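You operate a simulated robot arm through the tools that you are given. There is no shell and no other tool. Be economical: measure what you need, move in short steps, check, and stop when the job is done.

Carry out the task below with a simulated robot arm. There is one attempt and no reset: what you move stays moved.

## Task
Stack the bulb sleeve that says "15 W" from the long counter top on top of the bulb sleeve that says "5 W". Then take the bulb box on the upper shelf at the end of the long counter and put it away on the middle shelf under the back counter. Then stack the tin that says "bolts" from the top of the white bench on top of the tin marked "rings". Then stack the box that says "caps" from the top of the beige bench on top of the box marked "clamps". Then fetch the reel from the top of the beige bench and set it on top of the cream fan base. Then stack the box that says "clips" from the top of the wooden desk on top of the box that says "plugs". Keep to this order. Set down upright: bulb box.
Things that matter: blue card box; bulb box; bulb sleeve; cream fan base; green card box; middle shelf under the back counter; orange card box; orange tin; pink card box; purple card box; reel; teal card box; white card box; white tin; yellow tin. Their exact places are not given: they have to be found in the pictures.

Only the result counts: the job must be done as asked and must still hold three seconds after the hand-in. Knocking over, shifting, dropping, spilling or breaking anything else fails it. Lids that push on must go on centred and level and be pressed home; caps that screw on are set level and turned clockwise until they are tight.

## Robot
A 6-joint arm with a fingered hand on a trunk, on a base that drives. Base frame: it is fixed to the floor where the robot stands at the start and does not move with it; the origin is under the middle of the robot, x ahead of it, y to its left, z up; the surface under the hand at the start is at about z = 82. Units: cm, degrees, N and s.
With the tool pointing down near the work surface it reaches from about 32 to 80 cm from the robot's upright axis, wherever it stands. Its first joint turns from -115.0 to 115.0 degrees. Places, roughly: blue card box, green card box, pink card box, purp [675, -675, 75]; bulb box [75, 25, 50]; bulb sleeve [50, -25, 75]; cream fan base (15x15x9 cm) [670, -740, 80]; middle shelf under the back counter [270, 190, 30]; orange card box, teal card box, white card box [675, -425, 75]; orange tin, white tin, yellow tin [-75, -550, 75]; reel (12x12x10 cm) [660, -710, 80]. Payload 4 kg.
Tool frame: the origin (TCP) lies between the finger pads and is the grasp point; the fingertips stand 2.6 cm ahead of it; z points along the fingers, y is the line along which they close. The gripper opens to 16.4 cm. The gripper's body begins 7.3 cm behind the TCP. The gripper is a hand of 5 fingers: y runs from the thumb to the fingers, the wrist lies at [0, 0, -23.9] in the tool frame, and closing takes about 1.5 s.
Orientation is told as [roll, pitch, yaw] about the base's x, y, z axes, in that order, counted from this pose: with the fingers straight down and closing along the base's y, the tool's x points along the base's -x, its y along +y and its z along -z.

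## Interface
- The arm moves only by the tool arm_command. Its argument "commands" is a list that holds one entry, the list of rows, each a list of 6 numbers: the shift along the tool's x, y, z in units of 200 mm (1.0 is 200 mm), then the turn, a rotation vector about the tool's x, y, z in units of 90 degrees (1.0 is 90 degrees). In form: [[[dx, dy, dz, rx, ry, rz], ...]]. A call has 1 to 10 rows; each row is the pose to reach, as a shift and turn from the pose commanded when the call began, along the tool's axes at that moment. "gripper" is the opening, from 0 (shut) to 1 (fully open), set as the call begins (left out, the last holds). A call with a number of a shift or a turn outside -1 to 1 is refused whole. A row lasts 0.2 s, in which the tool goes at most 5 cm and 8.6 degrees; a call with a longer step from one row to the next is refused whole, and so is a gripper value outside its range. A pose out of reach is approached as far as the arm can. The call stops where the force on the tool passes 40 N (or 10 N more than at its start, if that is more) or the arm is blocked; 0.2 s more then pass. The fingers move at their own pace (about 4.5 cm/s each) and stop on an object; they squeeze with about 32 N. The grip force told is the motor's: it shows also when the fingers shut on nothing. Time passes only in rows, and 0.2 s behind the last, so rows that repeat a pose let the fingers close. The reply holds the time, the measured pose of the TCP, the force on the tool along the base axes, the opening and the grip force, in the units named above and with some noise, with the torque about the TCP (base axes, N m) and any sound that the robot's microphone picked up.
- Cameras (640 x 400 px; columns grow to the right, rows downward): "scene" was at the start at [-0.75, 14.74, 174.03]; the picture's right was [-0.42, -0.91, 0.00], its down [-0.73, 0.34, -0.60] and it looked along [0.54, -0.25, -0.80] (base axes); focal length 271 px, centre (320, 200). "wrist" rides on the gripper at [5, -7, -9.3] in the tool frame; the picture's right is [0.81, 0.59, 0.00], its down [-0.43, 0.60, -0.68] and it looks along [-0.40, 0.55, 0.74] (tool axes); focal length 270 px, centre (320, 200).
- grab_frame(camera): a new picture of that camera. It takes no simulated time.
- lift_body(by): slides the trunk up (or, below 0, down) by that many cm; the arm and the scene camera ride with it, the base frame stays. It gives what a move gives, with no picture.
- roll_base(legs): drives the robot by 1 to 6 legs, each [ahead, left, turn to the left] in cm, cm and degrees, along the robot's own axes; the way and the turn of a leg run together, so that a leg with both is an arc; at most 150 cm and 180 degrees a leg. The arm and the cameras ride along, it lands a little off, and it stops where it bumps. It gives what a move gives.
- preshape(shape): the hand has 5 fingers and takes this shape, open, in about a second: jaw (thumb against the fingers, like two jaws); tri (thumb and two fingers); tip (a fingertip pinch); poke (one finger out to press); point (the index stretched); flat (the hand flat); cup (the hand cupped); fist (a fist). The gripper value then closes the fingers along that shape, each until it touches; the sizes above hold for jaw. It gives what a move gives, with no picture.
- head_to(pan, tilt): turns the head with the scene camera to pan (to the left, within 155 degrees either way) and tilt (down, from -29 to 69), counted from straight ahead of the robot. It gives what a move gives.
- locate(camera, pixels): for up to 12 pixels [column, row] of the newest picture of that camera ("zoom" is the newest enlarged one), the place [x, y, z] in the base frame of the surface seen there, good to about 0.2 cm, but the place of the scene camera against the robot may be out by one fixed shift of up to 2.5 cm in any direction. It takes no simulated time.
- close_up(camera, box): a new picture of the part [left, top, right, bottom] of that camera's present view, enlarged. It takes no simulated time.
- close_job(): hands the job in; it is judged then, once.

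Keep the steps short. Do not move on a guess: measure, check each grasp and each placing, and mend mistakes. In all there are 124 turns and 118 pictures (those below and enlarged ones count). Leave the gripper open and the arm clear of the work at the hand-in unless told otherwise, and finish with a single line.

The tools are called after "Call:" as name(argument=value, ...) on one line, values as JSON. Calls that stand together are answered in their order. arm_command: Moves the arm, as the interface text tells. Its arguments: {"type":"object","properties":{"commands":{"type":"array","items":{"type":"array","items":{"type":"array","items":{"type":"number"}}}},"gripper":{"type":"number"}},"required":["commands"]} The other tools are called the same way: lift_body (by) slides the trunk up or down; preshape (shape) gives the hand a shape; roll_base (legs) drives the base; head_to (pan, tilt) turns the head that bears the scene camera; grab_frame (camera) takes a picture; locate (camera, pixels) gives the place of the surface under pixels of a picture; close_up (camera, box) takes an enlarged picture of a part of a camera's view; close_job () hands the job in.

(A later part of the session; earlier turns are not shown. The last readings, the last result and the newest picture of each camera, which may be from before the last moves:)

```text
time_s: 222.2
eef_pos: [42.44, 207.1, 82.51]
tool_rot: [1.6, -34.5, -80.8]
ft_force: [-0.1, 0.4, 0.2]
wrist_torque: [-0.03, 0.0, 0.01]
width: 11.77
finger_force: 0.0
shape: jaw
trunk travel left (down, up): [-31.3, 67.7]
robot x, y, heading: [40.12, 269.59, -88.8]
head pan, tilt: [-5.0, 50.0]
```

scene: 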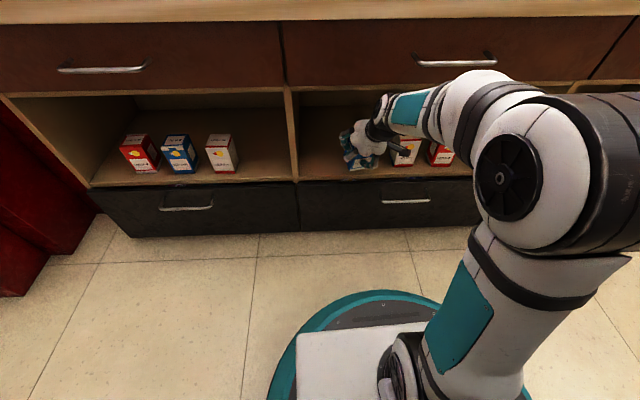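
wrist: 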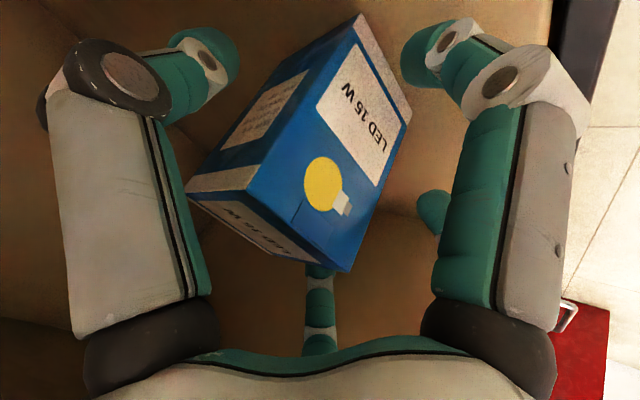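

A row was refused, so the hand was still under the drawer edge when I lifted; it stopped at once, and then turned out unblocked. I'll check the shelf from here.

Call:
head_to(pan=71, tilt=20)

Call:
close_up(camera="scene", box=[240, 150, 400, 250])

```text
time_s: 223.6
eef_pos: [42.51, 207.22, 82.51]
tool_rot: [1.6, -34.5, -80.9]
ft_force: [-0.8, 0.5, -0.3]
wrist_torque: [0.01, -0.03, 0.0]
width: 11.76
finger_force: 0.2
shape: jaw
trunk travel left (down, up): [-31.3, 67.7]
robot x, y, heading: [40.24, 269.74, -89.1]
head pan, tilt: [71.0, 20.0]
```

```text
4.00 times, centred on (320, 200) of scene
```

zoom: 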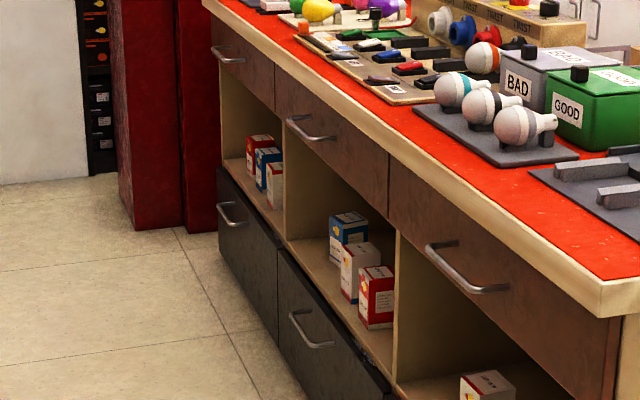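

All boxes stand. Raise the trunk 28 cm and drive down the main aisle toward −y.

Call:
lift_body(by=28)

Call:
roll_base(legs=[[0, -58, 0], [150, 0, 0], [150, 0, 0], [150, 0, 0]])

Call:
roll_base(legs=[[130, 0, 0]])

Call:
head_to(pan=-10, tilt=22)

Call:
grab_frame(camera="scene")

```text
time_s: 226.5
eef_pos: [42.45, 207.19, 110.61]
tool_rot: [1.6, -34.6, -80.9]
ft_force: [-0.3, -0.2, 0.2]
wrist_torque: [0.0, 0.01, -0.02]
width: 11.78
finger_force: 0.1
shape: jaw
trunk travel left (down, up): [-59.3, 39.7]
robot x, y, heading: [40.22, 269.9, -88.7]
head pan, tilt: [71.0, 20.0]
```

```text
time_s: 250.9
eef_pos: [3.91, -244.28, 110.5]
tool_rot: [1.7, -34.4, -77.6]
ft_force: [-0.4, 0.0, 0.2]
wrist_torque: [-0.02, -0.01, -0.03]
width: 11.78
finger_force: 0.1
shape: jaw
trunk travel left (down, up): [-59.3, 39.7]
robot x, y, heading: [-2.26, -182.13, -85.6]
head pan, tilt: [71.0, 20.0]
```

```text
time_s: 255.7
eef_pos: [16.93, -340.64, 110.53]
tool_rot: [1.6, -34.7, -72.0]
ft_force: [-0.2, 0.3, 0.8]
wrist_torque: [0.01, 0.0, 0.03]
width: 11.8
finger_force: 0.1
shape: jaw
trunk travel left (down, up): [-59.3, 39.7]
robot x, y, heading: [5.07, -279.38, -79.9]
head pan, tilt: [71.0, 20.0]
stopped in leg 1: the robot was blocked; the commanded pose is now the measured one
```

```text
time_s: 257.3
eef_pos: [17.01, -340.62, 110.64]
tool_rot: [1.6, -34.7, -71.9]
ft_force: [0.4, 1.3, 0.9]
wrist_torque: [0.0, 0.01, 0.03]
width: 11.8
finger_force: 0.1
shape: jaw
trunk travel left (down, up): [-59.3, 39.7]
robot x, y, heading: [5.13, -279.63, -79.9]
head pan, tilt: [-10.0, 22.0]
```

```text
34 pictures are left
```

scene: 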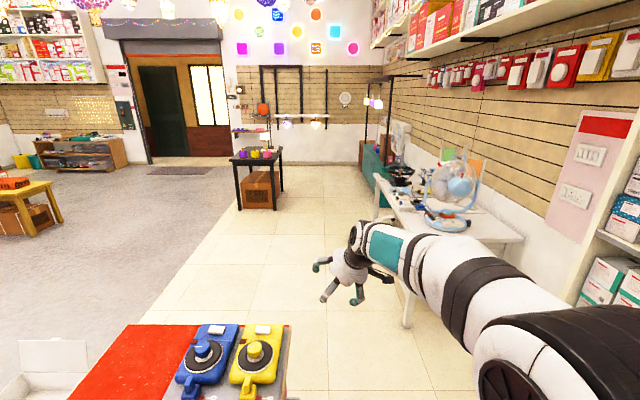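

The robot drifted and touched the counter's end; the white bench is on the right. Enlarge and measure.

Call:
close_up(camera="scene", box=[350, 140, 530, 252])

Call:
locate(camera="scene", pixels=[[378, 178], [520, 240], [410, 208], [400, 175], [460, 215], [410, 320], [432, 215], [380, 215], [290, 330], [262, 195]])

```text
3.56 times, centred on (440, 196) of scene
```

zoom: 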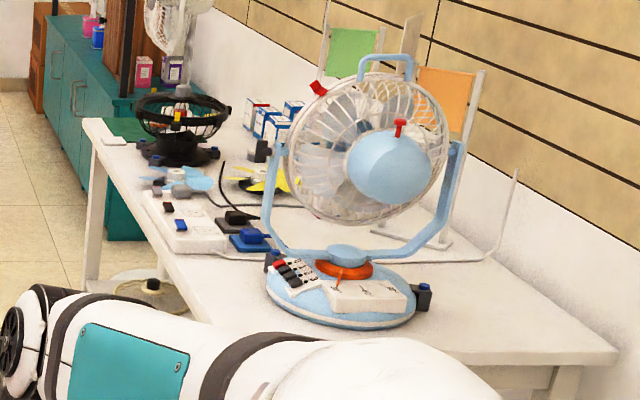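

```text
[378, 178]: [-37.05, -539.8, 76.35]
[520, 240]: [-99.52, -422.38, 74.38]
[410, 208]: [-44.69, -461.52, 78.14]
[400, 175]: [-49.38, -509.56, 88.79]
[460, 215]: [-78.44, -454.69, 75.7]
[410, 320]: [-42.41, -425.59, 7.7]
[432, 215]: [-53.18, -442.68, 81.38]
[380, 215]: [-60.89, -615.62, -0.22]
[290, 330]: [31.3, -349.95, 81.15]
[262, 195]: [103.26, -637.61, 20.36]
```

White bench: x −99…−40, y −420…−542, z≈74.5. Drive round to its open side, at about (27,−505), facing it, trunk higher, and look down.

Call:
lift_body(by=18)

Call:
roll_base(legs=[[0, -22, 0], [0, 0, -10], [86, 0, 0], [70, 47, 0], [65, 0, 0], [0, 0, -90]])

Call:
head_to(pan=10, tilt=40)

Call:
grab_frame(camera="scene")

```text
time_s: 259.3
eef_pos: [17.03, -340.52, 128.49]
tool_rot: [1.6, -34.6, -72.0]
ft_force: [-0.1, 0.0, -0.2]
wrist_torque: [0.0, -0.01, 0.01]
width: 11.78
finger_force: 0.0
shape: jaw
trunk travel left (down, up): [-77.3, 21.7]
robot x, y, heading: [5.49, -279.38, -79.9]
head pan, tilt: [-10.0, 22.0]
```

```text
time_s: 277.0
eef_pos: [-33.74, -506.65, 128.57]
tool_rot: [1.7, -34.6, -173.2]
ft_force: [-0.8, -0.6, 0.2]
wrist_torque: [0.0, -0.02, -0.02]
width: 11.76
finger_force: 0.1
shape: jaw
trunk travel left (down, up): [-77.3, 21.7]
robot x, y, heading: [28.47, -507.02, 178.9]
head pan, tilt: [-10.0, 22.0]
```

```text
time_s: 277.9
eef_pos: [-33.67, -506.71, 128.58]
tool_rot: [1.7, -34.6, -173.2]
ft_force: [-0.9, 0.3, 0.3]
wrist_torque: [0.0, -0.03, 0.0]
width: 11.79
finger_force: 0.1
shape: jaw
trunk travel left (down, up): [-77.3, 21.7]
robot x, y, heading: [28.86, -507.11, 178.8]
head pan, tilt: [10.0, 40.0]
```

```text
32 pictures are left
```

scene: 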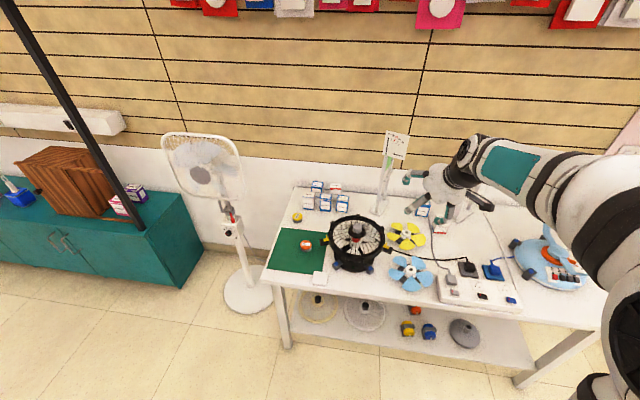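

Small tins appear near the left end: (305,244), (297,217), (318,278). Enlarge.

Call:
close_up(camera="scene", box=[265, 180, 361, 240])

Call:
close_up(camera="scene", box=[265, 205, 361, 290])

Call:
locate(camera="scene", pixels=[[305, 241], [297, 214], [318, 275], [305, 252], [318, 285], [297, 222], [290, 270], [330, 240]])

```text
6.67 times, centred on (313, 210) of scene
```

zoom: 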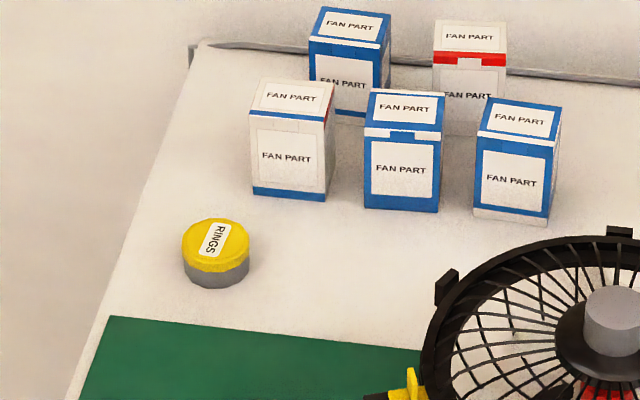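

```text
4.71 times, centred on (313, 248) of scene
```

zoom: 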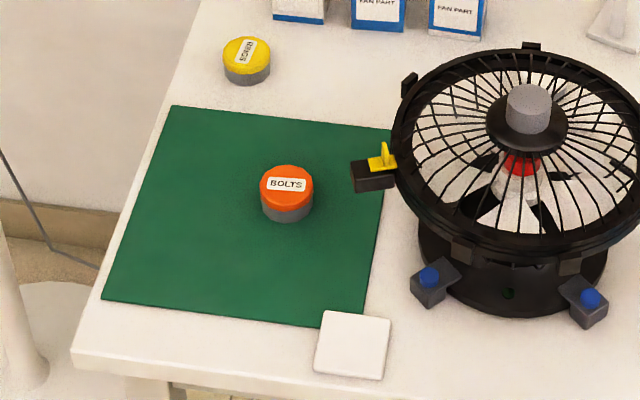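

```text
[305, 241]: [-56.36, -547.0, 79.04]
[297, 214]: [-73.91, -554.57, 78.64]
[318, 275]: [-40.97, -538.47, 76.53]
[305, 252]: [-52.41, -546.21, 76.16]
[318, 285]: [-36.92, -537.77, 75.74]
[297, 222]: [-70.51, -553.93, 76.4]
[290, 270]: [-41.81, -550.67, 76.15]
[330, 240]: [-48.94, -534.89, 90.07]
```

"BOLTS" (orange) at about (−57,−547) and "RINGS" (yellow) at about (−75,−555), bench z≈75.7. Move the base left 42 and ahead 28, bring the hand vertical, descend to z≈108 and look with the wrist camera.

Call:
roll_base(legs=[[0, 42, 0], [28, 0, 0]])

Call:
arm_command(commands=[[[0, 0, 0, 0, 0.08, 0], [0, 0, 0, 0, 0.16, 0], [0, 0, 0, 0, 0.24, 0], [0, 0, 0, 0, 0.32, 0], [0, 0, 0, 0, 0.384, 0], [0, 0, 0, 0, 0.384, 0]]], gripper=0.72)

Call:
arm_command(commands=[[[0, 0, 0.25, 0, 0, 0], [0, 0, 0.5, 0, 0, 0], [0, 0, 0.75, 0, 0, 0], [0, 0, 1.0, 0, 0, 0], [0, 0, 1.0, 0, 0, 0]]])

Call:
grab_frame(camera="wrist")

```text
time_s: 282.0
eef_pos: [-63.11, -548.96, 128.38]
tool_rot: [1.6, -34.5, -173.2]
ft_force: [0.3, 1.2, -0.2]
wrist_torque: [0.06, -0.02, -0.02]
width: 11.79
finger_force: 0.0
shape: jaw
trunk travel left (down, up): [-77.3, 21.7]
robot x, y, heading: [-0.64, -548.97, 179.5]
head pan, tilt: [10.0, 40.0]
```

```text
time_s: 283.4
eef_pos: [-62.99, -548.76, 128.59]
tool_rot: [1.2, 0.0, -172.2]
ft_force: [0.4, -0.5, -1.4]
wrist_torque: [-0.01, 0.05, -0.01]
width: 11.79
finger_force: 0.1
shape: jaw
trunk travel left (down, up): [-77.3, 21.7]
robot x, y, heading: [-0.85, -548.69, 179.1]
head pan, tilt: [10.0, 40.0]
```

```text
time_s: 284.6
eef_pos: [-63.07, -549.6, 108.36]
tool_rot: [1.3, -0.1, -172.3]
ft_force: [0.0, 0.1, 0.7]
wrist_torque: [0.03, 0.02, 0.0]
width: 11.79
finger_force: 0.0
shape: jaw
trunk travel left (down, up): [-77.3, 21.7]
robot x, y, heading: [-0.8, -549.49, 179.1]
head pan, tilt: [10.0, 40.0]
```

```text
29 pictures are left
```

wrist: 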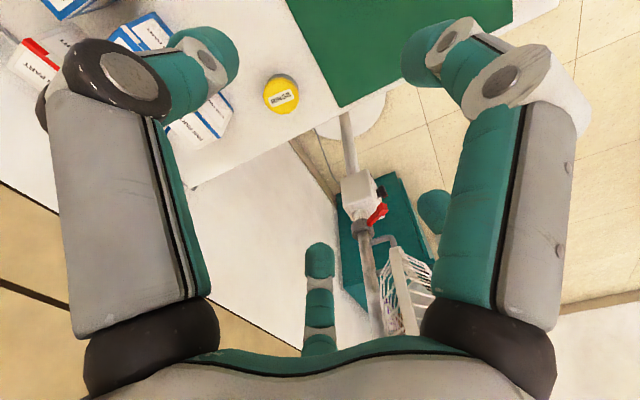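

RINGS is visible at (281,93). Measure it; BOLTS lies just out of view, so its place comes from the scene picture with the same camera offset.

Call:
locate(camera="wrist", pixels=[[281, 93], [264, 93], [298, 92], [281, 76], [281, 108], [235, 130], [350, 60]])

Call:
head_to(pan=20, tilt=50)

Call:
grab_frame(camera="scene")

```text
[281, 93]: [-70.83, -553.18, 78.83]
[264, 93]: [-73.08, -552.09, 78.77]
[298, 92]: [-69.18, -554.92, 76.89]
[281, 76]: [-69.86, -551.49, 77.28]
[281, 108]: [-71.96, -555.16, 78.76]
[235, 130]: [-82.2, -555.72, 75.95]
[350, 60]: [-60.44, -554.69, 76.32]
```

```text
time_s: 285.4
eef_pos: [-63.02, -549.49, 108.34]
tool_rot: [1.4, 0.0, -172.2]
ft_force: [-0.9, 0.3, -0.3]
wrist_torque: [-0.02, 0.0, 0.0]
width: 11.79
finger_force: 0.0
shape: jaw
trunk travel left (down, up): [-77.3, 21.7]
robot x, y, heading: [-0.81, -548.84, 178.9]
head pan, tilt: [20.0, 50.0]
```

```text
28 pictures are left
```

scene: 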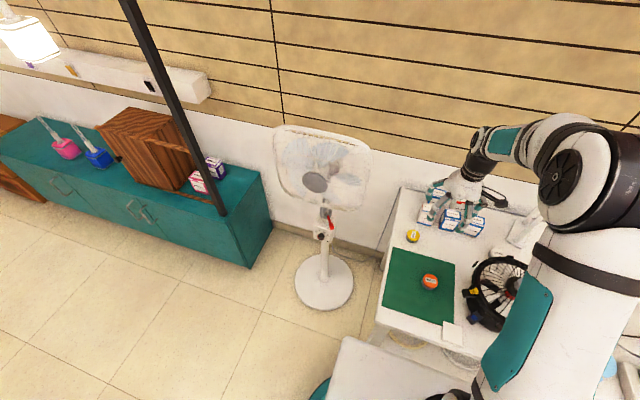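

Call:
close_up(camera="scene", box=[380, 220, 476, 296])

Call:
locate(camera="scene", pixels=[[412, 235], [429, 280], [429, 277], [412, 232]])

```text
5.26 times, centred on (428, 258) of scene
```

zoom: 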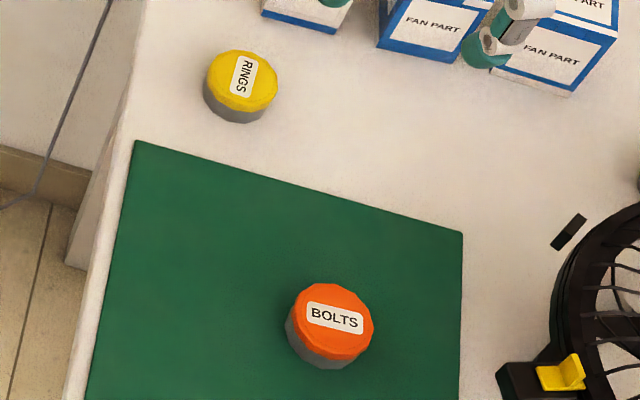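

```text
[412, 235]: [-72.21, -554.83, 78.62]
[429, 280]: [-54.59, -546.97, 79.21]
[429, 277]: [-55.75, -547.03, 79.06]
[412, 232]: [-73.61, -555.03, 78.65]
```

Move over BOLTS (about (−53.4,−545.6)) and down to z≈92, and look.

Call:
arm_command(commands=[[[0.17, -0.043, 0, 0, 0, 0], [0.34, -0.086, 0, 0, 0, 0], [0.502, -0.128, 0, 0, 0, 0], [0.502, -0.128, 0.24, 0, 0, 0], [0.502, -0.128, 0.48, 0, 0, 0], [0.502, -0.128, 0.72, 0, 0, 0], [0.502, -0.128, 0.8, 0, 0, 0], [0.502, -0.128, 0.8, 0, 0, 0]]], gripper=0.72)

Call:
grab_frame(camera="wrist")

```text
time_s: 287.2
eef_pos: [-53.43, -545.99, 92.49]
tool_rot: [1.2, 0.1, -172.2]
ft_force: [-0.9, 1.4, 0.0]
wrist_torque: [0.0, 0.02, -0.05]
width: 11.78
finger_force: 0.1
shape: jaw
trunk travel left (down, up): [-77.3, 21.7]
robot x, y, heading: [-0.98, -549.42, 179.0]
head pan, tilt: [20.0, 50.0]
```

```text
26 pictures are left
```

wrist: 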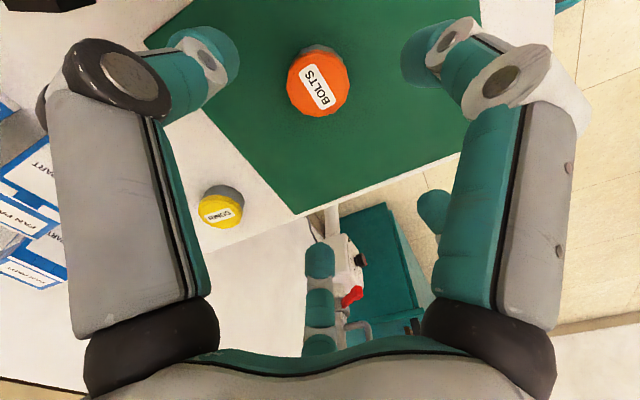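

Both tins are in view. Measure both tops.

Call:
locate(camera="wrist", pixels=[[318, 85], [291, 86], [345, 84], [319, 112], [318, 62], [221, 210], [201, 211], [241, 210], [221, 225], [221, 198], [350, 150]])

```text
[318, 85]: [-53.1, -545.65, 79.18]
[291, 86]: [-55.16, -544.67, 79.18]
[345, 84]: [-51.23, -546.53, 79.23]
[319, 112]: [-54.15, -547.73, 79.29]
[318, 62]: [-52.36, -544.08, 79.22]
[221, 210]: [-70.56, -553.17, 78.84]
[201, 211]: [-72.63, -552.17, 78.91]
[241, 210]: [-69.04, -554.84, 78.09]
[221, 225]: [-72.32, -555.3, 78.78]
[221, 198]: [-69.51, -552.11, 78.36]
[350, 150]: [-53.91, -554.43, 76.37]
```

BOLTS centre (−53.2,−545.8), RINGS centre (−71.0,−553.7), tops ≈79. Go down to z≈80.0 (tips ≈1 cm above the mat), close, lift 6 cm and look.

Call:
arm_command(commands=[[[0.013, -0.01, 0.2, 0, 0, 0], [0.013, -0.01, 0.4, 0, 0, 0], [0.013, -0.01, 0.55, 0, 0, 0], [0.013, -0.01, 0.6, 0, 0, 0], [0.013, -0.01, 0.625, 0, 0, 0], [0.013, -0.01, 0.625, 0, 0, 0]]], gripper=0.55)

Call:
arm_command(commands=[[[0, 0, 0, 0, 0, 0], [0, 0, 0, 0, 0, 0], [0, 0, 0, 0, 0, 0], [0, 0, 0, 0, 0, 0], [0, 0, 0, 0, 0, 0], [0, 0, 0, 0, 0, 0], [0, 0, 0, 0, 0, 0]]], gripper=0)

Call:
arm_command(commands=[[[0, 0, -0.1, 0, 0, 0], [0, 0, -0.2, 0, 0, 0], [0, 0, -0.3, 0, 0, 0], [0, 0, -0.3, 0, 0, 0]]])

Call:
grab_frame(camera="wrist")

```text
time_s: 288.3
eef_pos: [-53.72, -546.1, 80.47]
tool_rot: [1.2, -0.7, -172.0]
ft_force: [-0.8, -3.4, 1.7]
wrist_torque: [0.3, -0.13, -0.04]
width: 9.06
finger_force: 0.1
shape: jaw
trunk travel left (down, up): [-77.3, 21.7]
robot x, y, heading: [-1.14, -548.78, 179.2]
head pan, tilt: [20.0, 50.0]
stopped in row 5: the force on the tool passed its limit at 43 N (the readings are from after the stop); the commanded pose is now the measured one
```

```text
time_s: 289.9
eef_pos: [-53.68, -546.17, 80.46]
tool_rot: [1.1, -0.5, -171.9]
ft_force: [-11.3, -6.6, 16.2]
wrist_torque: [1.94, -1.69, 0.57]
width: 4.68
finger_force: 32.1
shape: jaw
trunk travel left (down, up): [-77.3, 21.7]
robot x, y, heading: [-0.71, -548.98, 179.0]
head pan, tilt: [20.0, 50.0]
```

```text
time_s: 290.9
eef_pos: [-53.71, -545.8, 86.53]
tool_rot: [1.2, -0.4, -172.0]
ft_force: [-0.7, 0.1, -0.8]
wrist_torque: [0.0, 0.0, 0.0]
width: 4.69
finger_force: 31.9
shape: jaw
trunk travel left (down, up): [-77.3, 21.7]
robot x, y, heading: [-0.73, -549.39, 179.0]
head pan, tilt: [20.0, 50.0]
```

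```text
25 pictures are left
```

wrist: 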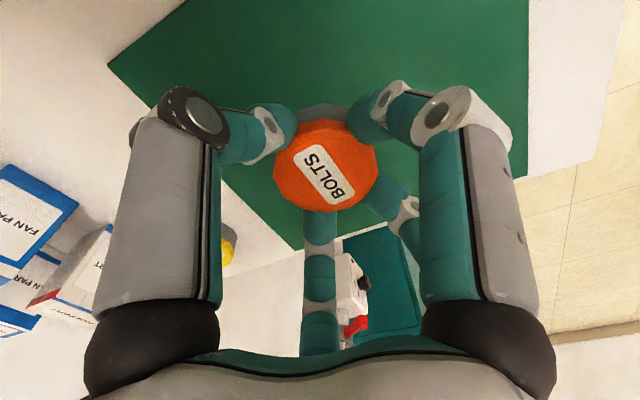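

Held (4.7 cm). Measure the tin in the hand.

Call:
locate(camera="wrist", pixels=[[325, 165], [280, 175], [372, 160], [325, 205], [322, 125], [300, 140], [350, 195]])

```text
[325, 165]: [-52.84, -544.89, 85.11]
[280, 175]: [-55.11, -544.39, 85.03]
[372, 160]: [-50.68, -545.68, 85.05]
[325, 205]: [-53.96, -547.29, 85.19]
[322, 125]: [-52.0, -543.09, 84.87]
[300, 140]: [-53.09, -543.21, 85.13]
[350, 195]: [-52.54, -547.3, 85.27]
```

The tin is level, its centre offset (+0.8,+0.7) from the TCP, bottom ≈82.2. Move over RINGS (Δ −18.05,−8.6) and look.

Call:
arm_command(commands=[[[0, 0, -0.05, 0, 0, 0], [-0.19, 0.06, -0.05, 0, 0, 0], [-0.38, 0.12, -0.05, 0, 0, 0], [-0.572, 0.18, -0.05, 0, 0, 0], [-0.763, 0.24, -0.05, 0, 0, 0], [-0.953, 0.3, -0.05, 0, 0, 0], [-0.953, 0.3, -0.05, 0, 0, 0]]])

Call:
grab_frame(camera="wrist")

Call:
close_up(camera="scene", box=[380, 180, 508, 260])

Call:
locate(camera="wrist", pixels=[[325, 165], [280, 175], [372, 160], [325, 205], [322, 125]])

```text
time_s: 292.5
eef_pos: [-71.5, -554.57, 88.22]
tool_rot: [1.2, -0.5, -171.9]
ft_force: [0.1, -0.1, 0.0]
wrist_torque: [0.02, -0.01, 0.04]
width: 4.69
finger_force: 31.9
shape: jaw
trunk travel left (down, up): [-77.3, 21.7]
robot x, y, heading: [-0.82, -549.04, 179.1]
head pan, tilt: [20.0, 50.0]
```

```text
24 pictures are left
```

wrist: 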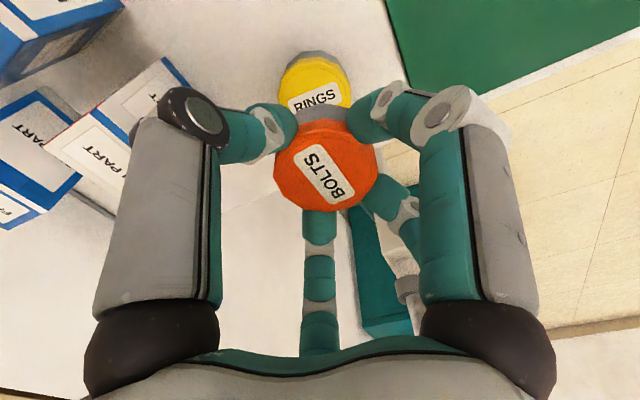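

```text
5.00 times, centred on (444, 220) of scene
```

zoom: 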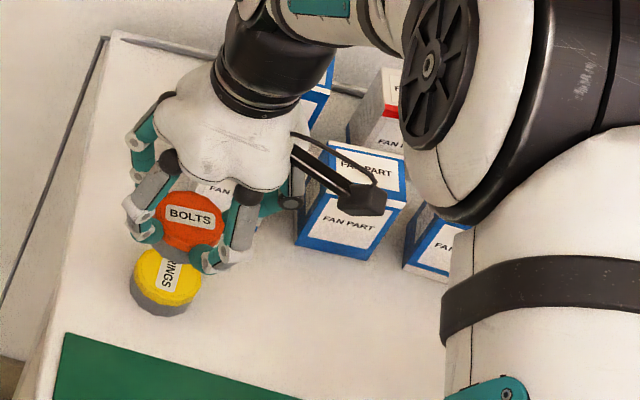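

```text
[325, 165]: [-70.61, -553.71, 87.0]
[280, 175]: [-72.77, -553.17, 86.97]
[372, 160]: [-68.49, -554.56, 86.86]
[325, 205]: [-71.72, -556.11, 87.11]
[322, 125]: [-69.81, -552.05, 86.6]
```

The tin sits centred over RINGS within 0.4 cm. Correct (−0.3,+0.3), lower 5 cm, creep to contact, release and rise.

Call:
arm_command(commands=[[[-0.013, -0.0155, 0.1, 0, 0, 0], [-0.013, -0.0155, 0.2, 0, 0, 0], [-0.013, -0.0155, 0.24, 0, 0, 0], [-0.013, -0.0155, 0.248, 0, 0, 0], [-0.013, -0.0155, 0.254, 0, 0, 0], [-0.013, -0.0155, 0.259, 0, 0, 0]]])

Call:
arm_command(commands=[[[0, 0, 0, 0, 0, 0], [0, 0, 0, 0, 0, 0], [0, 0, 0, 0, 0, 0], [0, 0, 0, 0, 0, 0]]], gripper=0.5)

Call:
arm_command(commands=[[[0, 0, -0.1, 0, 0, 0], [0, 0, -0.3, 0, 0, 0], [0, 0, -0.5, 0, 0, 0], [0, 0, -0.7, 0, 0, 0], [0, 0, -0.95, 0, 0, 0]]])

Call:
grab_frame(camera="wrist")

```text
time_s: 293.9
eef_pos: [-71.94, -554.46, 82.9]
tool_rot: [1.2, -0.8, -172.0]
ft_force: [1.0, 1.1, 19.7]
wrist_torque: [0.18, -0.14, -0.03]
width: 4.7
finger_force: 32.1
shape: jaw
trunk travel left (down, up): [-77.3, 21.7]
robot x, y, heading: [-0.86, -549.25, 179.1]
head pan, tilt: [20.0, 50.0]
```

```text
time_s: 294.9
eef_pos: [-71.96, -554.38, 82.63]
tool_rot: [1.2, -0.5, -172.0]
ft_force: [-0.5, 0.1, -0.5]
wrist_torque: [-0.03, 0.01, 0.0]
width: 8.16
finger_force: 0.1
shape: jaw
trunk travel left (down, up): [-77.3, 21.7]
robot x, y, heading: [-0.68, -549.17, 179.1]
head pan, tilt: [20.0, 50.0]
```

```text
time_s: 296.1
eef_pos: [-71.73, -553.7, 101.37]
tool_rot: [1.2, -0.6, -172.0]
ft_force: [-0.3, -0.5, 0.0]
wrist_torque: [-0.02, 0.0, 0.03]
width: 8.16
finger_force: 0.1
shape: jaw
trunk travel left (down, up): [-77.3, 21.7]
robot x, y, heading: [-0.42, -548.98, 179.2]
head pan, tilt: [20.0, 50.0]
```

```text
22 pictures are left
```

wrist: 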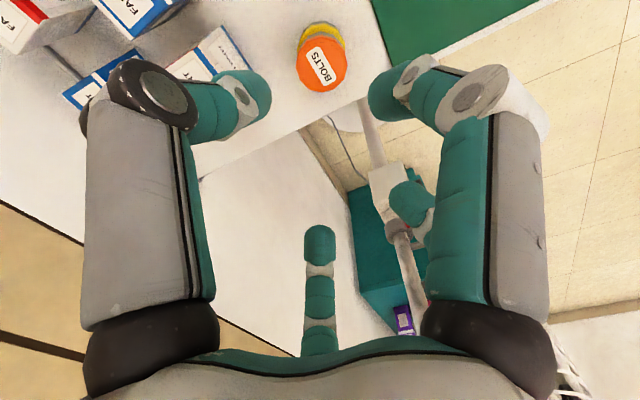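

BOLTS rests on RINGS. I must be quick now: lift, back off, turn around toward +x and look across the shop.

Call:
lift_body(by=19)

Call:
roll_base(legs=[[-30, 0, 0], [0, 0, -179]])

Call:
head_to(pan=5, tilt=14)

Call:
grab_frame(camera="scene")

Call:
locate(camera="scene", pixels=[[100, 200], [200, 200], [320, 200], [440, 200], [540, 200], [100, 260], [200, 260], [320, 260], [440, 260], [540, 260], [320, 160], [440, 160]])

```text
time_s: 298.2
eef_pos: [-71.7, -553.7, 120.36]
tool_rot: [1.1, -0.5, -172.0]
ft_force: [0.3, 0.2, 0.3]
wrist_torque: [0.03, 0.01, 0.01]
width: 8.16
finger_force: 0.1
shape: jaw
trunk travel left (down, up): [-96.3, 2.7]
robot x, y, heading: [-0.47, -549.06, 179.3]
head pan, tilt: [20.0, 50.0]
```

```text
time_s: 307.3
eef_pos: [99.41, -534.73, 120.45]
tool_rot: [1.3, -0.4, 16.4]
ft_force: [-0.1, 0.2, -0.2]
wrist_torque: [0.0, -0.02, 0.05]
width: 8.17
finger_force: 0.0
shape: jaw
trunk travel left (down, up): [-96.3, 2.7]
robot x, y, heading: [30.06, -549.52, 7.3]
head pan, tilt: [20.0, 50.0]
```

```text
time_s: 308.3
eef_pos: [99.29, -534.75, 120.32]
tool_rot: [1.2, -0.5, 16.5]
ft_force: [0.4, 0.2, 0.6]
wrist_torque: [-0.01, 0.01, -0.06]
width: 8.15
finger_force: 0.0
shape: jaw
trunk travel left (down, up): [-96.3, 2.7]
robot x, y, heading: [29.79, -549.61, 7.4]
head pan, tilt: [5.0, 14.0]
```

```text
21 pictures are left
```

scene: 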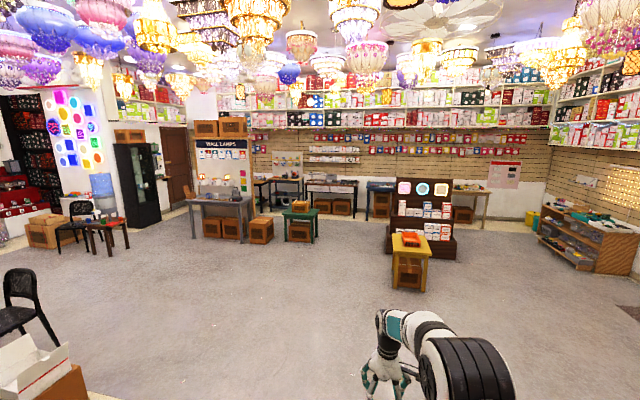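

```text
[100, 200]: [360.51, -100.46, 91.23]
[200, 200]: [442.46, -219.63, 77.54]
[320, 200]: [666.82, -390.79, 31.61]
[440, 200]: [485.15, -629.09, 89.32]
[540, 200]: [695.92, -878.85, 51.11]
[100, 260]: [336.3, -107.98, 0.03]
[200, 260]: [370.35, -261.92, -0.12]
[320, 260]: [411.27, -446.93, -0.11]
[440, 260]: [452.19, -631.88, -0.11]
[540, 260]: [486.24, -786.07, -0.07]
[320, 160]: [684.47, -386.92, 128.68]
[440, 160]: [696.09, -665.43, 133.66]
```

The beige bench is at the back wall near (680,−700), right of the dark rack (485,−630). Drive round the rack's right side to about (555,−722) and look down at the bench.

Call:
roll_base(legs=[[0, 0, -7.4], [130, -66, 0], [130, -66, 0], [120, -55, 0]])

Call:
roll_base(legs=[[140, 15, 0]])

Call:
head_to(pan=5, tilt=38)

Call:
grab_frame(camera="scene")

Call:
locate(camera="scene", pixels=[[100, 150], [200, 150], [260, 150], [320, 150], [380, 150], [100, 200], [200, 200], [260, 200], [320, 200], [380, 200], [320, 250], [200, 250]])

```text
time_s: 314.5
eef_pos: [205.84, -604.69, 120.26]
tool_rot: [1.3, -0.4, 0.0]
ft_force: [0.5, -0.5, 0.8]
wrist_torque: [0.03, 0.05, 0.02]
width: 8.17
finger_force: 0.0
shape: jaw
trunk travel left (down, up): [-96.3, 2.7]
robot x, y, heading: [134.82, -599.35, -9.0]
head pan, tilt: [5.0, 14.0]
stopped in leg 2: the robot was blocked; the commanded pose is now the measured one
```

```text
time_s: 321.4
eef_pos: [344.72, -610.69, 120.53]
tool_rot: [1.2, -0.6, 0.4]
ft_force: [0.5, 0.3, -0.6]
wrist_torque: [0.01, -0.01, 0.01]
width: 8.2
finger_force: 0.1
shape: jaw
trunk travel left (down, up): [-96.3, 2.7]
robot x, y, heading: [273.91, -605.89, -8.5]
head pan, tilt: [5.0, 14.0]
```

```text
time_s: 322.3
eef_pos: [344.74, -610.71, 120.33]
tool_rot: [1.1, -0.5, 0.4]
ft_force: [-0.3, -0.4, 0.2]
wrist_torque: [-0.04, -0.02, 0.0]
width: 8.17
finger_force: 0.0
shape: jaw
trunk travel left (down, up): [-96.3, 2.7]
robot x, y, heading: [273.61, -605.81, -8.8]
head pan, tilt: [5.0, 38.0]
```

```text
20 pictures are left
```

scene: 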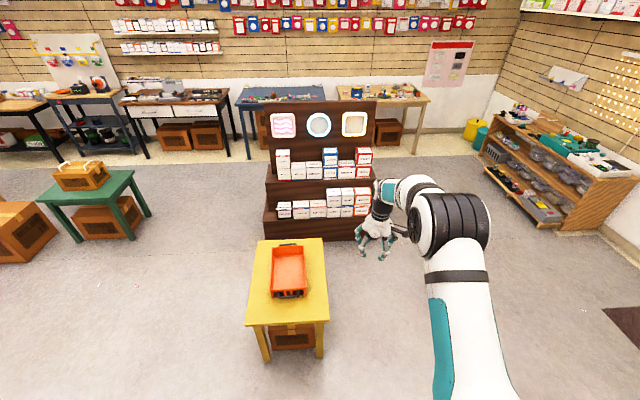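

```text
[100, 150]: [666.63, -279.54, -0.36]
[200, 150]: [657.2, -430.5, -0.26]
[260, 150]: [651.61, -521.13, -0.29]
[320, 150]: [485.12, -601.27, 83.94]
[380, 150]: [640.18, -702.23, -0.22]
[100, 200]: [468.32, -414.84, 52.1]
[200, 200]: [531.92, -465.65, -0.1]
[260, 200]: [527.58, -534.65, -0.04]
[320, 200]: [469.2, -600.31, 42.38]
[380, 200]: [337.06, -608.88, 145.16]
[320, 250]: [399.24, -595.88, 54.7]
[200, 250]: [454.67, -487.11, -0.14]
```

Turn straight, pass right of the stool and rack, and stop at about (570,−715); then look down at the beige bench.

Call:
roll_base(legs=[[0, 0, 8.8], [85, -118, 0], [145, 0, 0], [60, 0, 0]])

Call:
head_to(pan=5, tilt=45)

Call:
grab_frame(camera="scene")

Call:
locate(camera="scene", pixels=[[200, 100], [260, 100], [320, 100], [380, 100], [200, 150], [260, 150], [320, 150], [380, 150], [200, 200], [260, 200], [320, 200], [260, 250]])

```text
time_s: 340.2
eef_pos: [639.94, -707.38, 120.49]
tool_rot: [1.2, -0.4, 11.4]
ft_force: [0.1, -0.2, -0.1]
wrist_torque: [0.02, 0.03, 0.04]
width: 8.16
finger_force: 0.1
shape: jaw
trunk travel left (down, up): [-96.3, 2.7]
robot x, y, heading: [568.83, -716.06, 2.4]
head pan, tilt: [5.0, 38.0]
```

```text
time_s: 340.9
eef_pos: [639.87, -707.42, 120.48]
tool_rot: [1.2, -0.5, 11.3]
ft_force: [0.6, 0.0, 0.4]
wrist_torque: [0.01, 0.0, 0.02]
width: 8.22
finger_force: 0.1
shape: jaw
trunk travel left (down, up): [-96.3, 2.7]
robot x, y, heading: [569.12, -716.24, 2.5]
head pan, tilt: [5.0, 45.0]
```

```text
19 pictures are left
```

scene: 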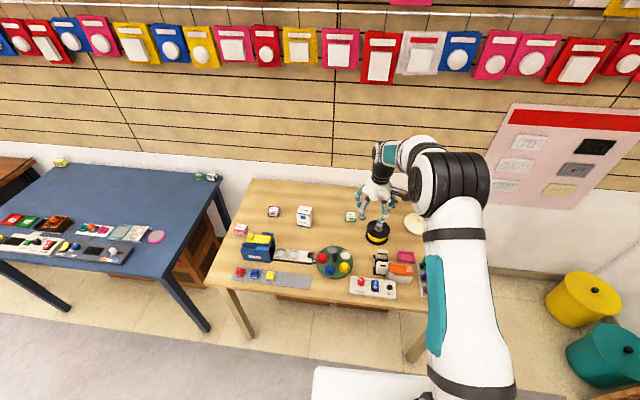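

```text
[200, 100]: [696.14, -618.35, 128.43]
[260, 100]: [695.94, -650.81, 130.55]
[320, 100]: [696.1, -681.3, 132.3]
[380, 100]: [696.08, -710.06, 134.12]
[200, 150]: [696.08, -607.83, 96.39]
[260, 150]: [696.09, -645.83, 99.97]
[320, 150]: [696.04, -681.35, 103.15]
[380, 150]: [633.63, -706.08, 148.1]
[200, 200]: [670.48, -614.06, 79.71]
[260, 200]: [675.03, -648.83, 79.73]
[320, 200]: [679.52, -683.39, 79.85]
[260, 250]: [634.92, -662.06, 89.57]
```

Small boxes at (240,230), (273,211), (304,215), (351,216), the reel at (377,232), the fan base near (412,222). Enlarge and measure all.

Call:
close_up(camera="scene", box=[228, 195, 324, 245])

Call:
close_up(camera="scene", box=[330, 190, 442, 260])

Call:
locate(camera="scene", pixels=[[240, 227], [273, 208], [304, 210], [351, 212], [377, 224], [377, 236], [412, 218], [408, 225], [300, 230], [304, 220]])

```text
6.67 times, centred on (276, 220) of scene
```

zoom: 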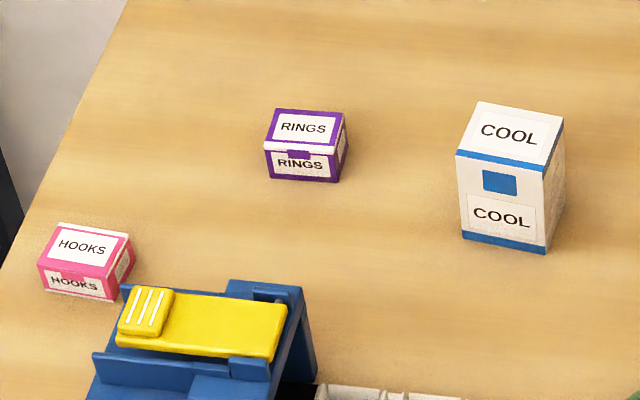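

```text
5.71 times, centred on (386, 225) of scene
```

zoom: 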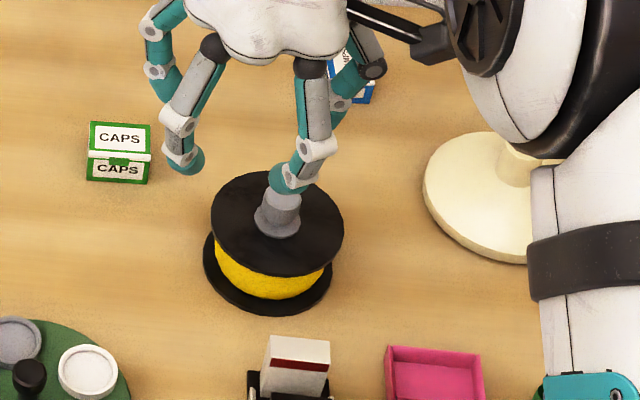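

```text
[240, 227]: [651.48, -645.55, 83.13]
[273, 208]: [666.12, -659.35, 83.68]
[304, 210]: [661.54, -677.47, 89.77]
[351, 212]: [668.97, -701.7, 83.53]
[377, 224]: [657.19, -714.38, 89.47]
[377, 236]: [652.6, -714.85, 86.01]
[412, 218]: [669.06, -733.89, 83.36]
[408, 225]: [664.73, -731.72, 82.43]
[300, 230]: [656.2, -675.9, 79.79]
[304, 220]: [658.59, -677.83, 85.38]
```

CAPS (green) is at about (668.5,−701), the reel at (656.5,−714), CLAMPS hidden behind the hand near (675,−723), the fan base near (670,−735). Move the base 28 cm nearer, lower the trunk 16 and put the hand right of them so the wrist camera sees all.

Call:
roll_base(legs=[[28, 0, 0]])

Call:
lift_body(by=-12)

Call:
arm_command(commands=[[[0.045, -0.23, 0, 0, 0, 0], [0.09, -0.46, 0, 0, 0, 0], [0.1375, -0.686, 0, 0, 0, 0]]], gripper=0.6)

Call:
arm_command(commands=[[[0.045, -0.23, 0, 0, 0, 0], [0.09, -0.46, 0, 0, 0, 0], [0.1375, -0.686, 0, 0, 0, 0], [0.1375, -0.686, 0, 0, 0, 0]]])

Call:
grab_frame(camera="wrist")

Call:
grab_frame(camera="scene")

```text
time_s: 342.8
eef_pos: [667.64, -706.13, 120.31]
tool_rot: [1.2, -0.5, 11.5]
ft_force: [0.4, -0.6, -0.4]
wrist_torque: [-0.01, 0.02, -0.03]
width: 8.2
finger_force: 0.2
shape: jaw
trunk travel left (down, up): [-96.3, 2.7]
robot x, y, heading: [597.0, -715.19, 2.3]
head pan, tilt: [5.0, 45.0]
```

```text
time_s: 344.3
eef_pos: [667.59, -706.12, 108.37]
tool_rot: [1.1, -0.5, 11.5]
ft_force: [-0.9, -0.1, 0.9]
wrist_torque: [-0.02, 0.0, 0.01]
width: 8.19
finger_force: 0.1
shape: jaw
trunk travel left (down, up): [-84.3, 14.7]
robot x, y, heading: [597.01, -714.77, 2.6]
head pan, tilt: [5.0, 45.0]
```

```text
time_s: 345.1
eef_pos: [667.88, -720.46, 108.21]
tool_rot: [1.3, -0.4, 11.5]
ft_force: [-0.4, -0.4, -0.3]
wrist_torque: [0.02, -0.04, 0.02]
width: 9.79
finger_force: 0.1
shape: jaw
trunk travel left (down, up): [-84.3, 14.7]
robot x, y, heading: [596.82, -715.11, 2.6]
head pan, tilt: [5.0, 45.0]
```

```text
time_s: 346.1
eef_pos: [667.69, -734.13, 107.54]
tool_rot: [1.3, -0.5, 11.4]
ft_force: [0.4, 0.1, 0.2]
wrist_torque: [-0.02, 0.02, -0.02]
width: 9.8
finger_force: 0.0
shape: jaw
trunk travel left (down, up): [-84.3, 14.7]
robot x, y, heading: [597.06, -715.04, 2.3]
head pan, tilt: [5.0, 45.0]
```

```text
16 pictures are left
```

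wrist: 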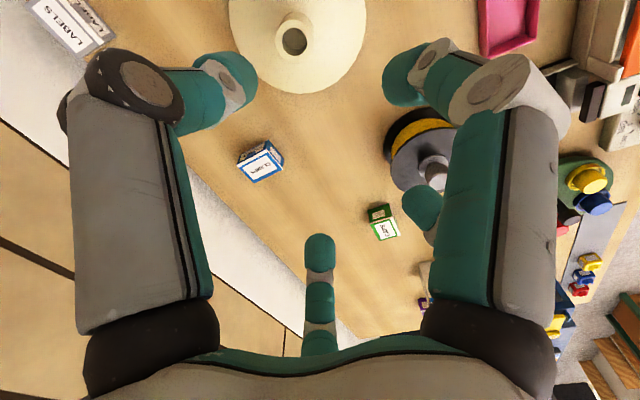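

```text
15 pictures are left
```

scene: 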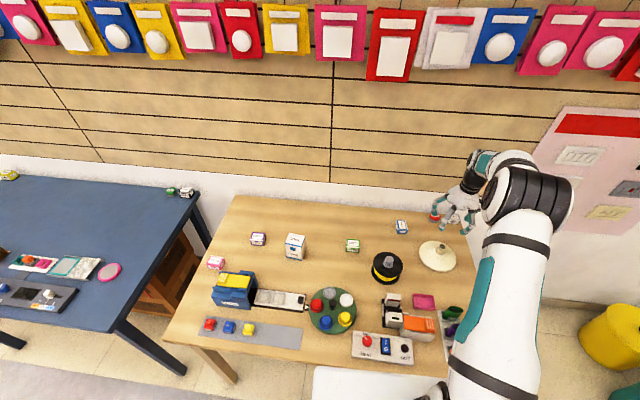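

Everything is visible. Measure clamps and caps in the wrist view, reel and base in the scene view, and enlarge to verify labels.

Call:
locate(camera="wrist", pixels=[[242, 165], [277, 153], [283, 168], [253, 182], [263, 168], [372, 223], [390, 220], [398, 236], [380, 241], [385, 231], [293, 38], [430, 155]])

Call:
locate(camera="scene", pixels=[[373, 264], [403, 264], [388, 253], [387, 273], [388, 259], [419, 257], [456, 258], [437, 246], [437, 242], [438, 271], [401, 224], [352, 243]])

Call:
close_up(camera="wrist", box=[225, 130, 417, 250])

Call:
close_up(camera="scene", box=[340, 210, 468, 290])

```text
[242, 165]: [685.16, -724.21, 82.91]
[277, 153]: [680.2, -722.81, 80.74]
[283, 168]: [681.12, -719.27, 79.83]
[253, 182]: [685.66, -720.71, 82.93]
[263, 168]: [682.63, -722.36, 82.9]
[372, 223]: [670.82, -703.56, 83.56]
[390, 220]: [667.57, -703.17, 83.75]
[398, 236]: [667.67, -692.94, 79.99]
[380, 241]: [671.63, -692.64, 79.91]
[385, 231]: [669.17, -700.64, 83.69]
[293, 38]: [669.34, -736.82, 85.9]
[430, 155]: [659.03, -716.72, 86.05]
```

```text
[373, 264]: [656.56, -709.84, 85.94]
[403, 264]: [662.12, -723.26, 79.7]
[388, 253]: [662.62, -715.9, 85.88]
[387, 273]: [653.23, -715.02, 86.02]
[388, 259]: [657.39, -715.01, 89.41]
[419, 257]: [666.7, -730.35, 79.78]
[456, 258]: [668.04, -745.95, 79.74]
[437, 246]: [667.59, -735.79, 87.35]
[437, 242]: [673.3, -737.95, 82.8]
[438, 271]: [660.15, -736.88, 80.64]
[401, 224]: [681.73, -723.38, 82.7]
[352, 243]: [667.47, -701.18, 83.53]
```

```text
3.33 times, centred on (321, 190) of wrist
```

zoom: 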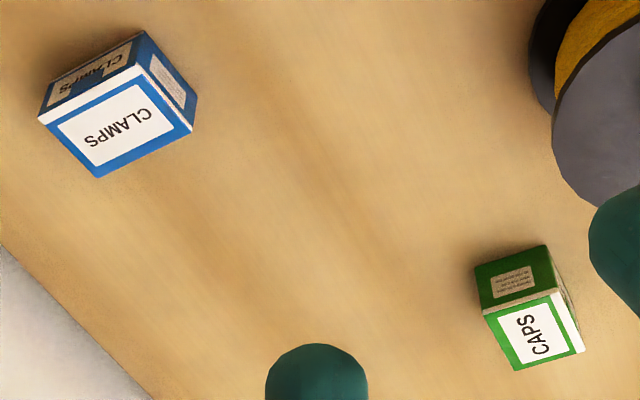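

```text
5.00 times, centred on (404, 250) of scene
```

zoom: 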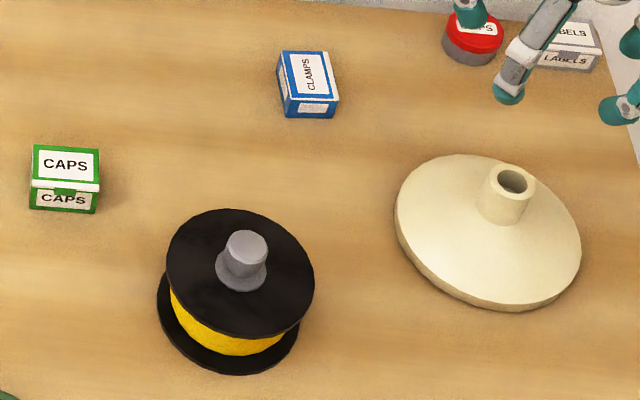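

CLAMPS centre (682.8,−722.7), CAPS (668.95,−700.95), both tops ≈83; clamps is a bit out of reach, so the base goes 8 cm closer. Then hover above CAPS, levelled.

Call:
roll_base(legs=[[8, 0, 0]])

Call:
arm_command(commands=[[[0, 0.21, 0, 0, 0, 0], [0, 0.42, 0, 0, 0, 0], [0.002, 0.63, 0, 0, 0, 0], [0.0025, 0.838, 0, 0, 0, 0]]])

Call:
arm_command(commands=[[[0, 0.21, 0, 0, 0, 0], [0, 0.42, 0, 0, 0, 0], [0.002, 0.63, 0, 0, 0, 0], [0.0025, 0.838, 0, 0.0145, 0, 0.078], [0.0025, 0.838, 0, 0.0145, 0, 0.078]]])

Call:
arm_command(commands=[[[0, 0, 0.2, 0, 0, 0], [0, 0, 0.4, 0, 0, 0], [0, 0, 0.6, 0, 0, 0], [0, 0, 0.6, 0, 0, 0], [0, 0, 0.6, 0, 0, 0]]])

Call:
grab_frame(camera="wrist")

Call:
locate(camera="wrist", pixels=[[320, 85], [320, 100], [300, 90], [340, 90], [310, 75], [330, 75], [310, 110], [330, 110], [290, 100], [350, 100], [320, 60], [320, 125]])

```text
time_s: 347.2
eef_pos: [675.57, -734.01, 107.43]
tool_rot: [1.2, -0.4, 11.4]
ft_force: [-0.2, 0.0, -0.4]
wrist_torque: [0.0, 0.06, 0.02]
width: 9.8
finger_force: 0.0
shape: jaw
trunk travel left (down, up): [-84.3, 14.7]
robot x, y, heading: [604.8, -714.81, 2.2]
head pan, tilt: [5.0, 45.0]
```

```text
time_s: 348.2
eef_pos: [672.34, -717.29, 107.99]
tool_rot: [1.1, -0.5, 11.2]
ft_force: [0.1, -1.0, -0.1]
wrist_torque: [0.02, 0.0, -0.03]
width: 9.77
finger_force: 0.2
shape: jaw
trunk travel left (down, up): [-84.3, 14.7]
robot x, y, heading: [604.94, -714.67, 2.3]
head pan, tilt: [5.0, 45.0]
```

```text
time_s: 349.4
eef_pos: [668.86, -701.22, 108.21]
tool_rot: [0.0, -0.3, 4.3]
ft_force: [1.0, -0.6, 1.2]
wrist_torque: [0.01, -0.01, 0.0]
width: 9.8
finger_force: 0.1
shape: jaw
trunk travel left (down, up): [-84.3, 14.7]
robot x, y, heading: [604.74, -714.64, 2.2]
head pan, tilt: [5.0, 45.0]
```

```text
time_s: 350.6
eef_pos: [668.99, -701.08, 96.22]
tool_rot: [-0.2, -0.5, 4.3]
ft_force: [0.5, -0.3, 0.3]
wrist_torque: [-0.01, 0.02, -0.02]
width: 9.77
finger_force: 0.0
shape: jaw
trunk travel left (down, up): [-84.3, 14.7]
robot x, y, heading: [604.86, -714.43, 2.4]
head pan, tilt: [5.0, 45.0]
```

```text
12 pictures are left
```

wrist: 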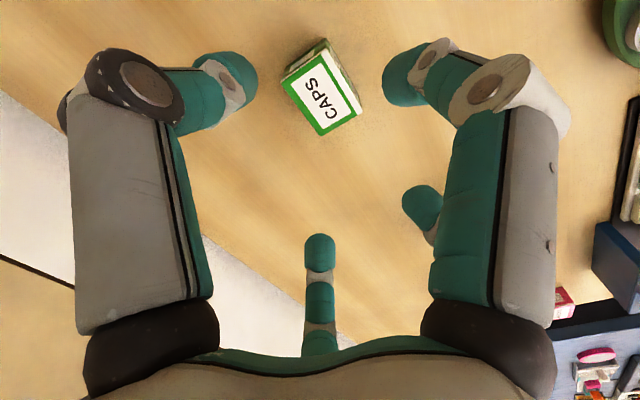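

```text
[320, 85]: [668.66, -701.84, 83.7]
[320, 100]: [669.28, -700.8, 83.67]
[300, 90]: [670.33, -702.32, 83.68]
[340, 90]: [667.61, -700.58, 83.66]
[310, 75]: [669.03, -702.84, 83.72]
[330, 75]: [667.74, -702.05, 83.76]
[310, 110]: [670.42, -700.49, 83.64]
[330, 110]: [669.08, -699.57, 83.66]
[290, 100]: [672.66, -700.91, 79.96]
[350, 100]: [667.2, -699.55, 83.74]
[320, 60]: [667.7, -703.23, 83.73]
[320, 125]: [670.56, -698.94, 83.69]
```

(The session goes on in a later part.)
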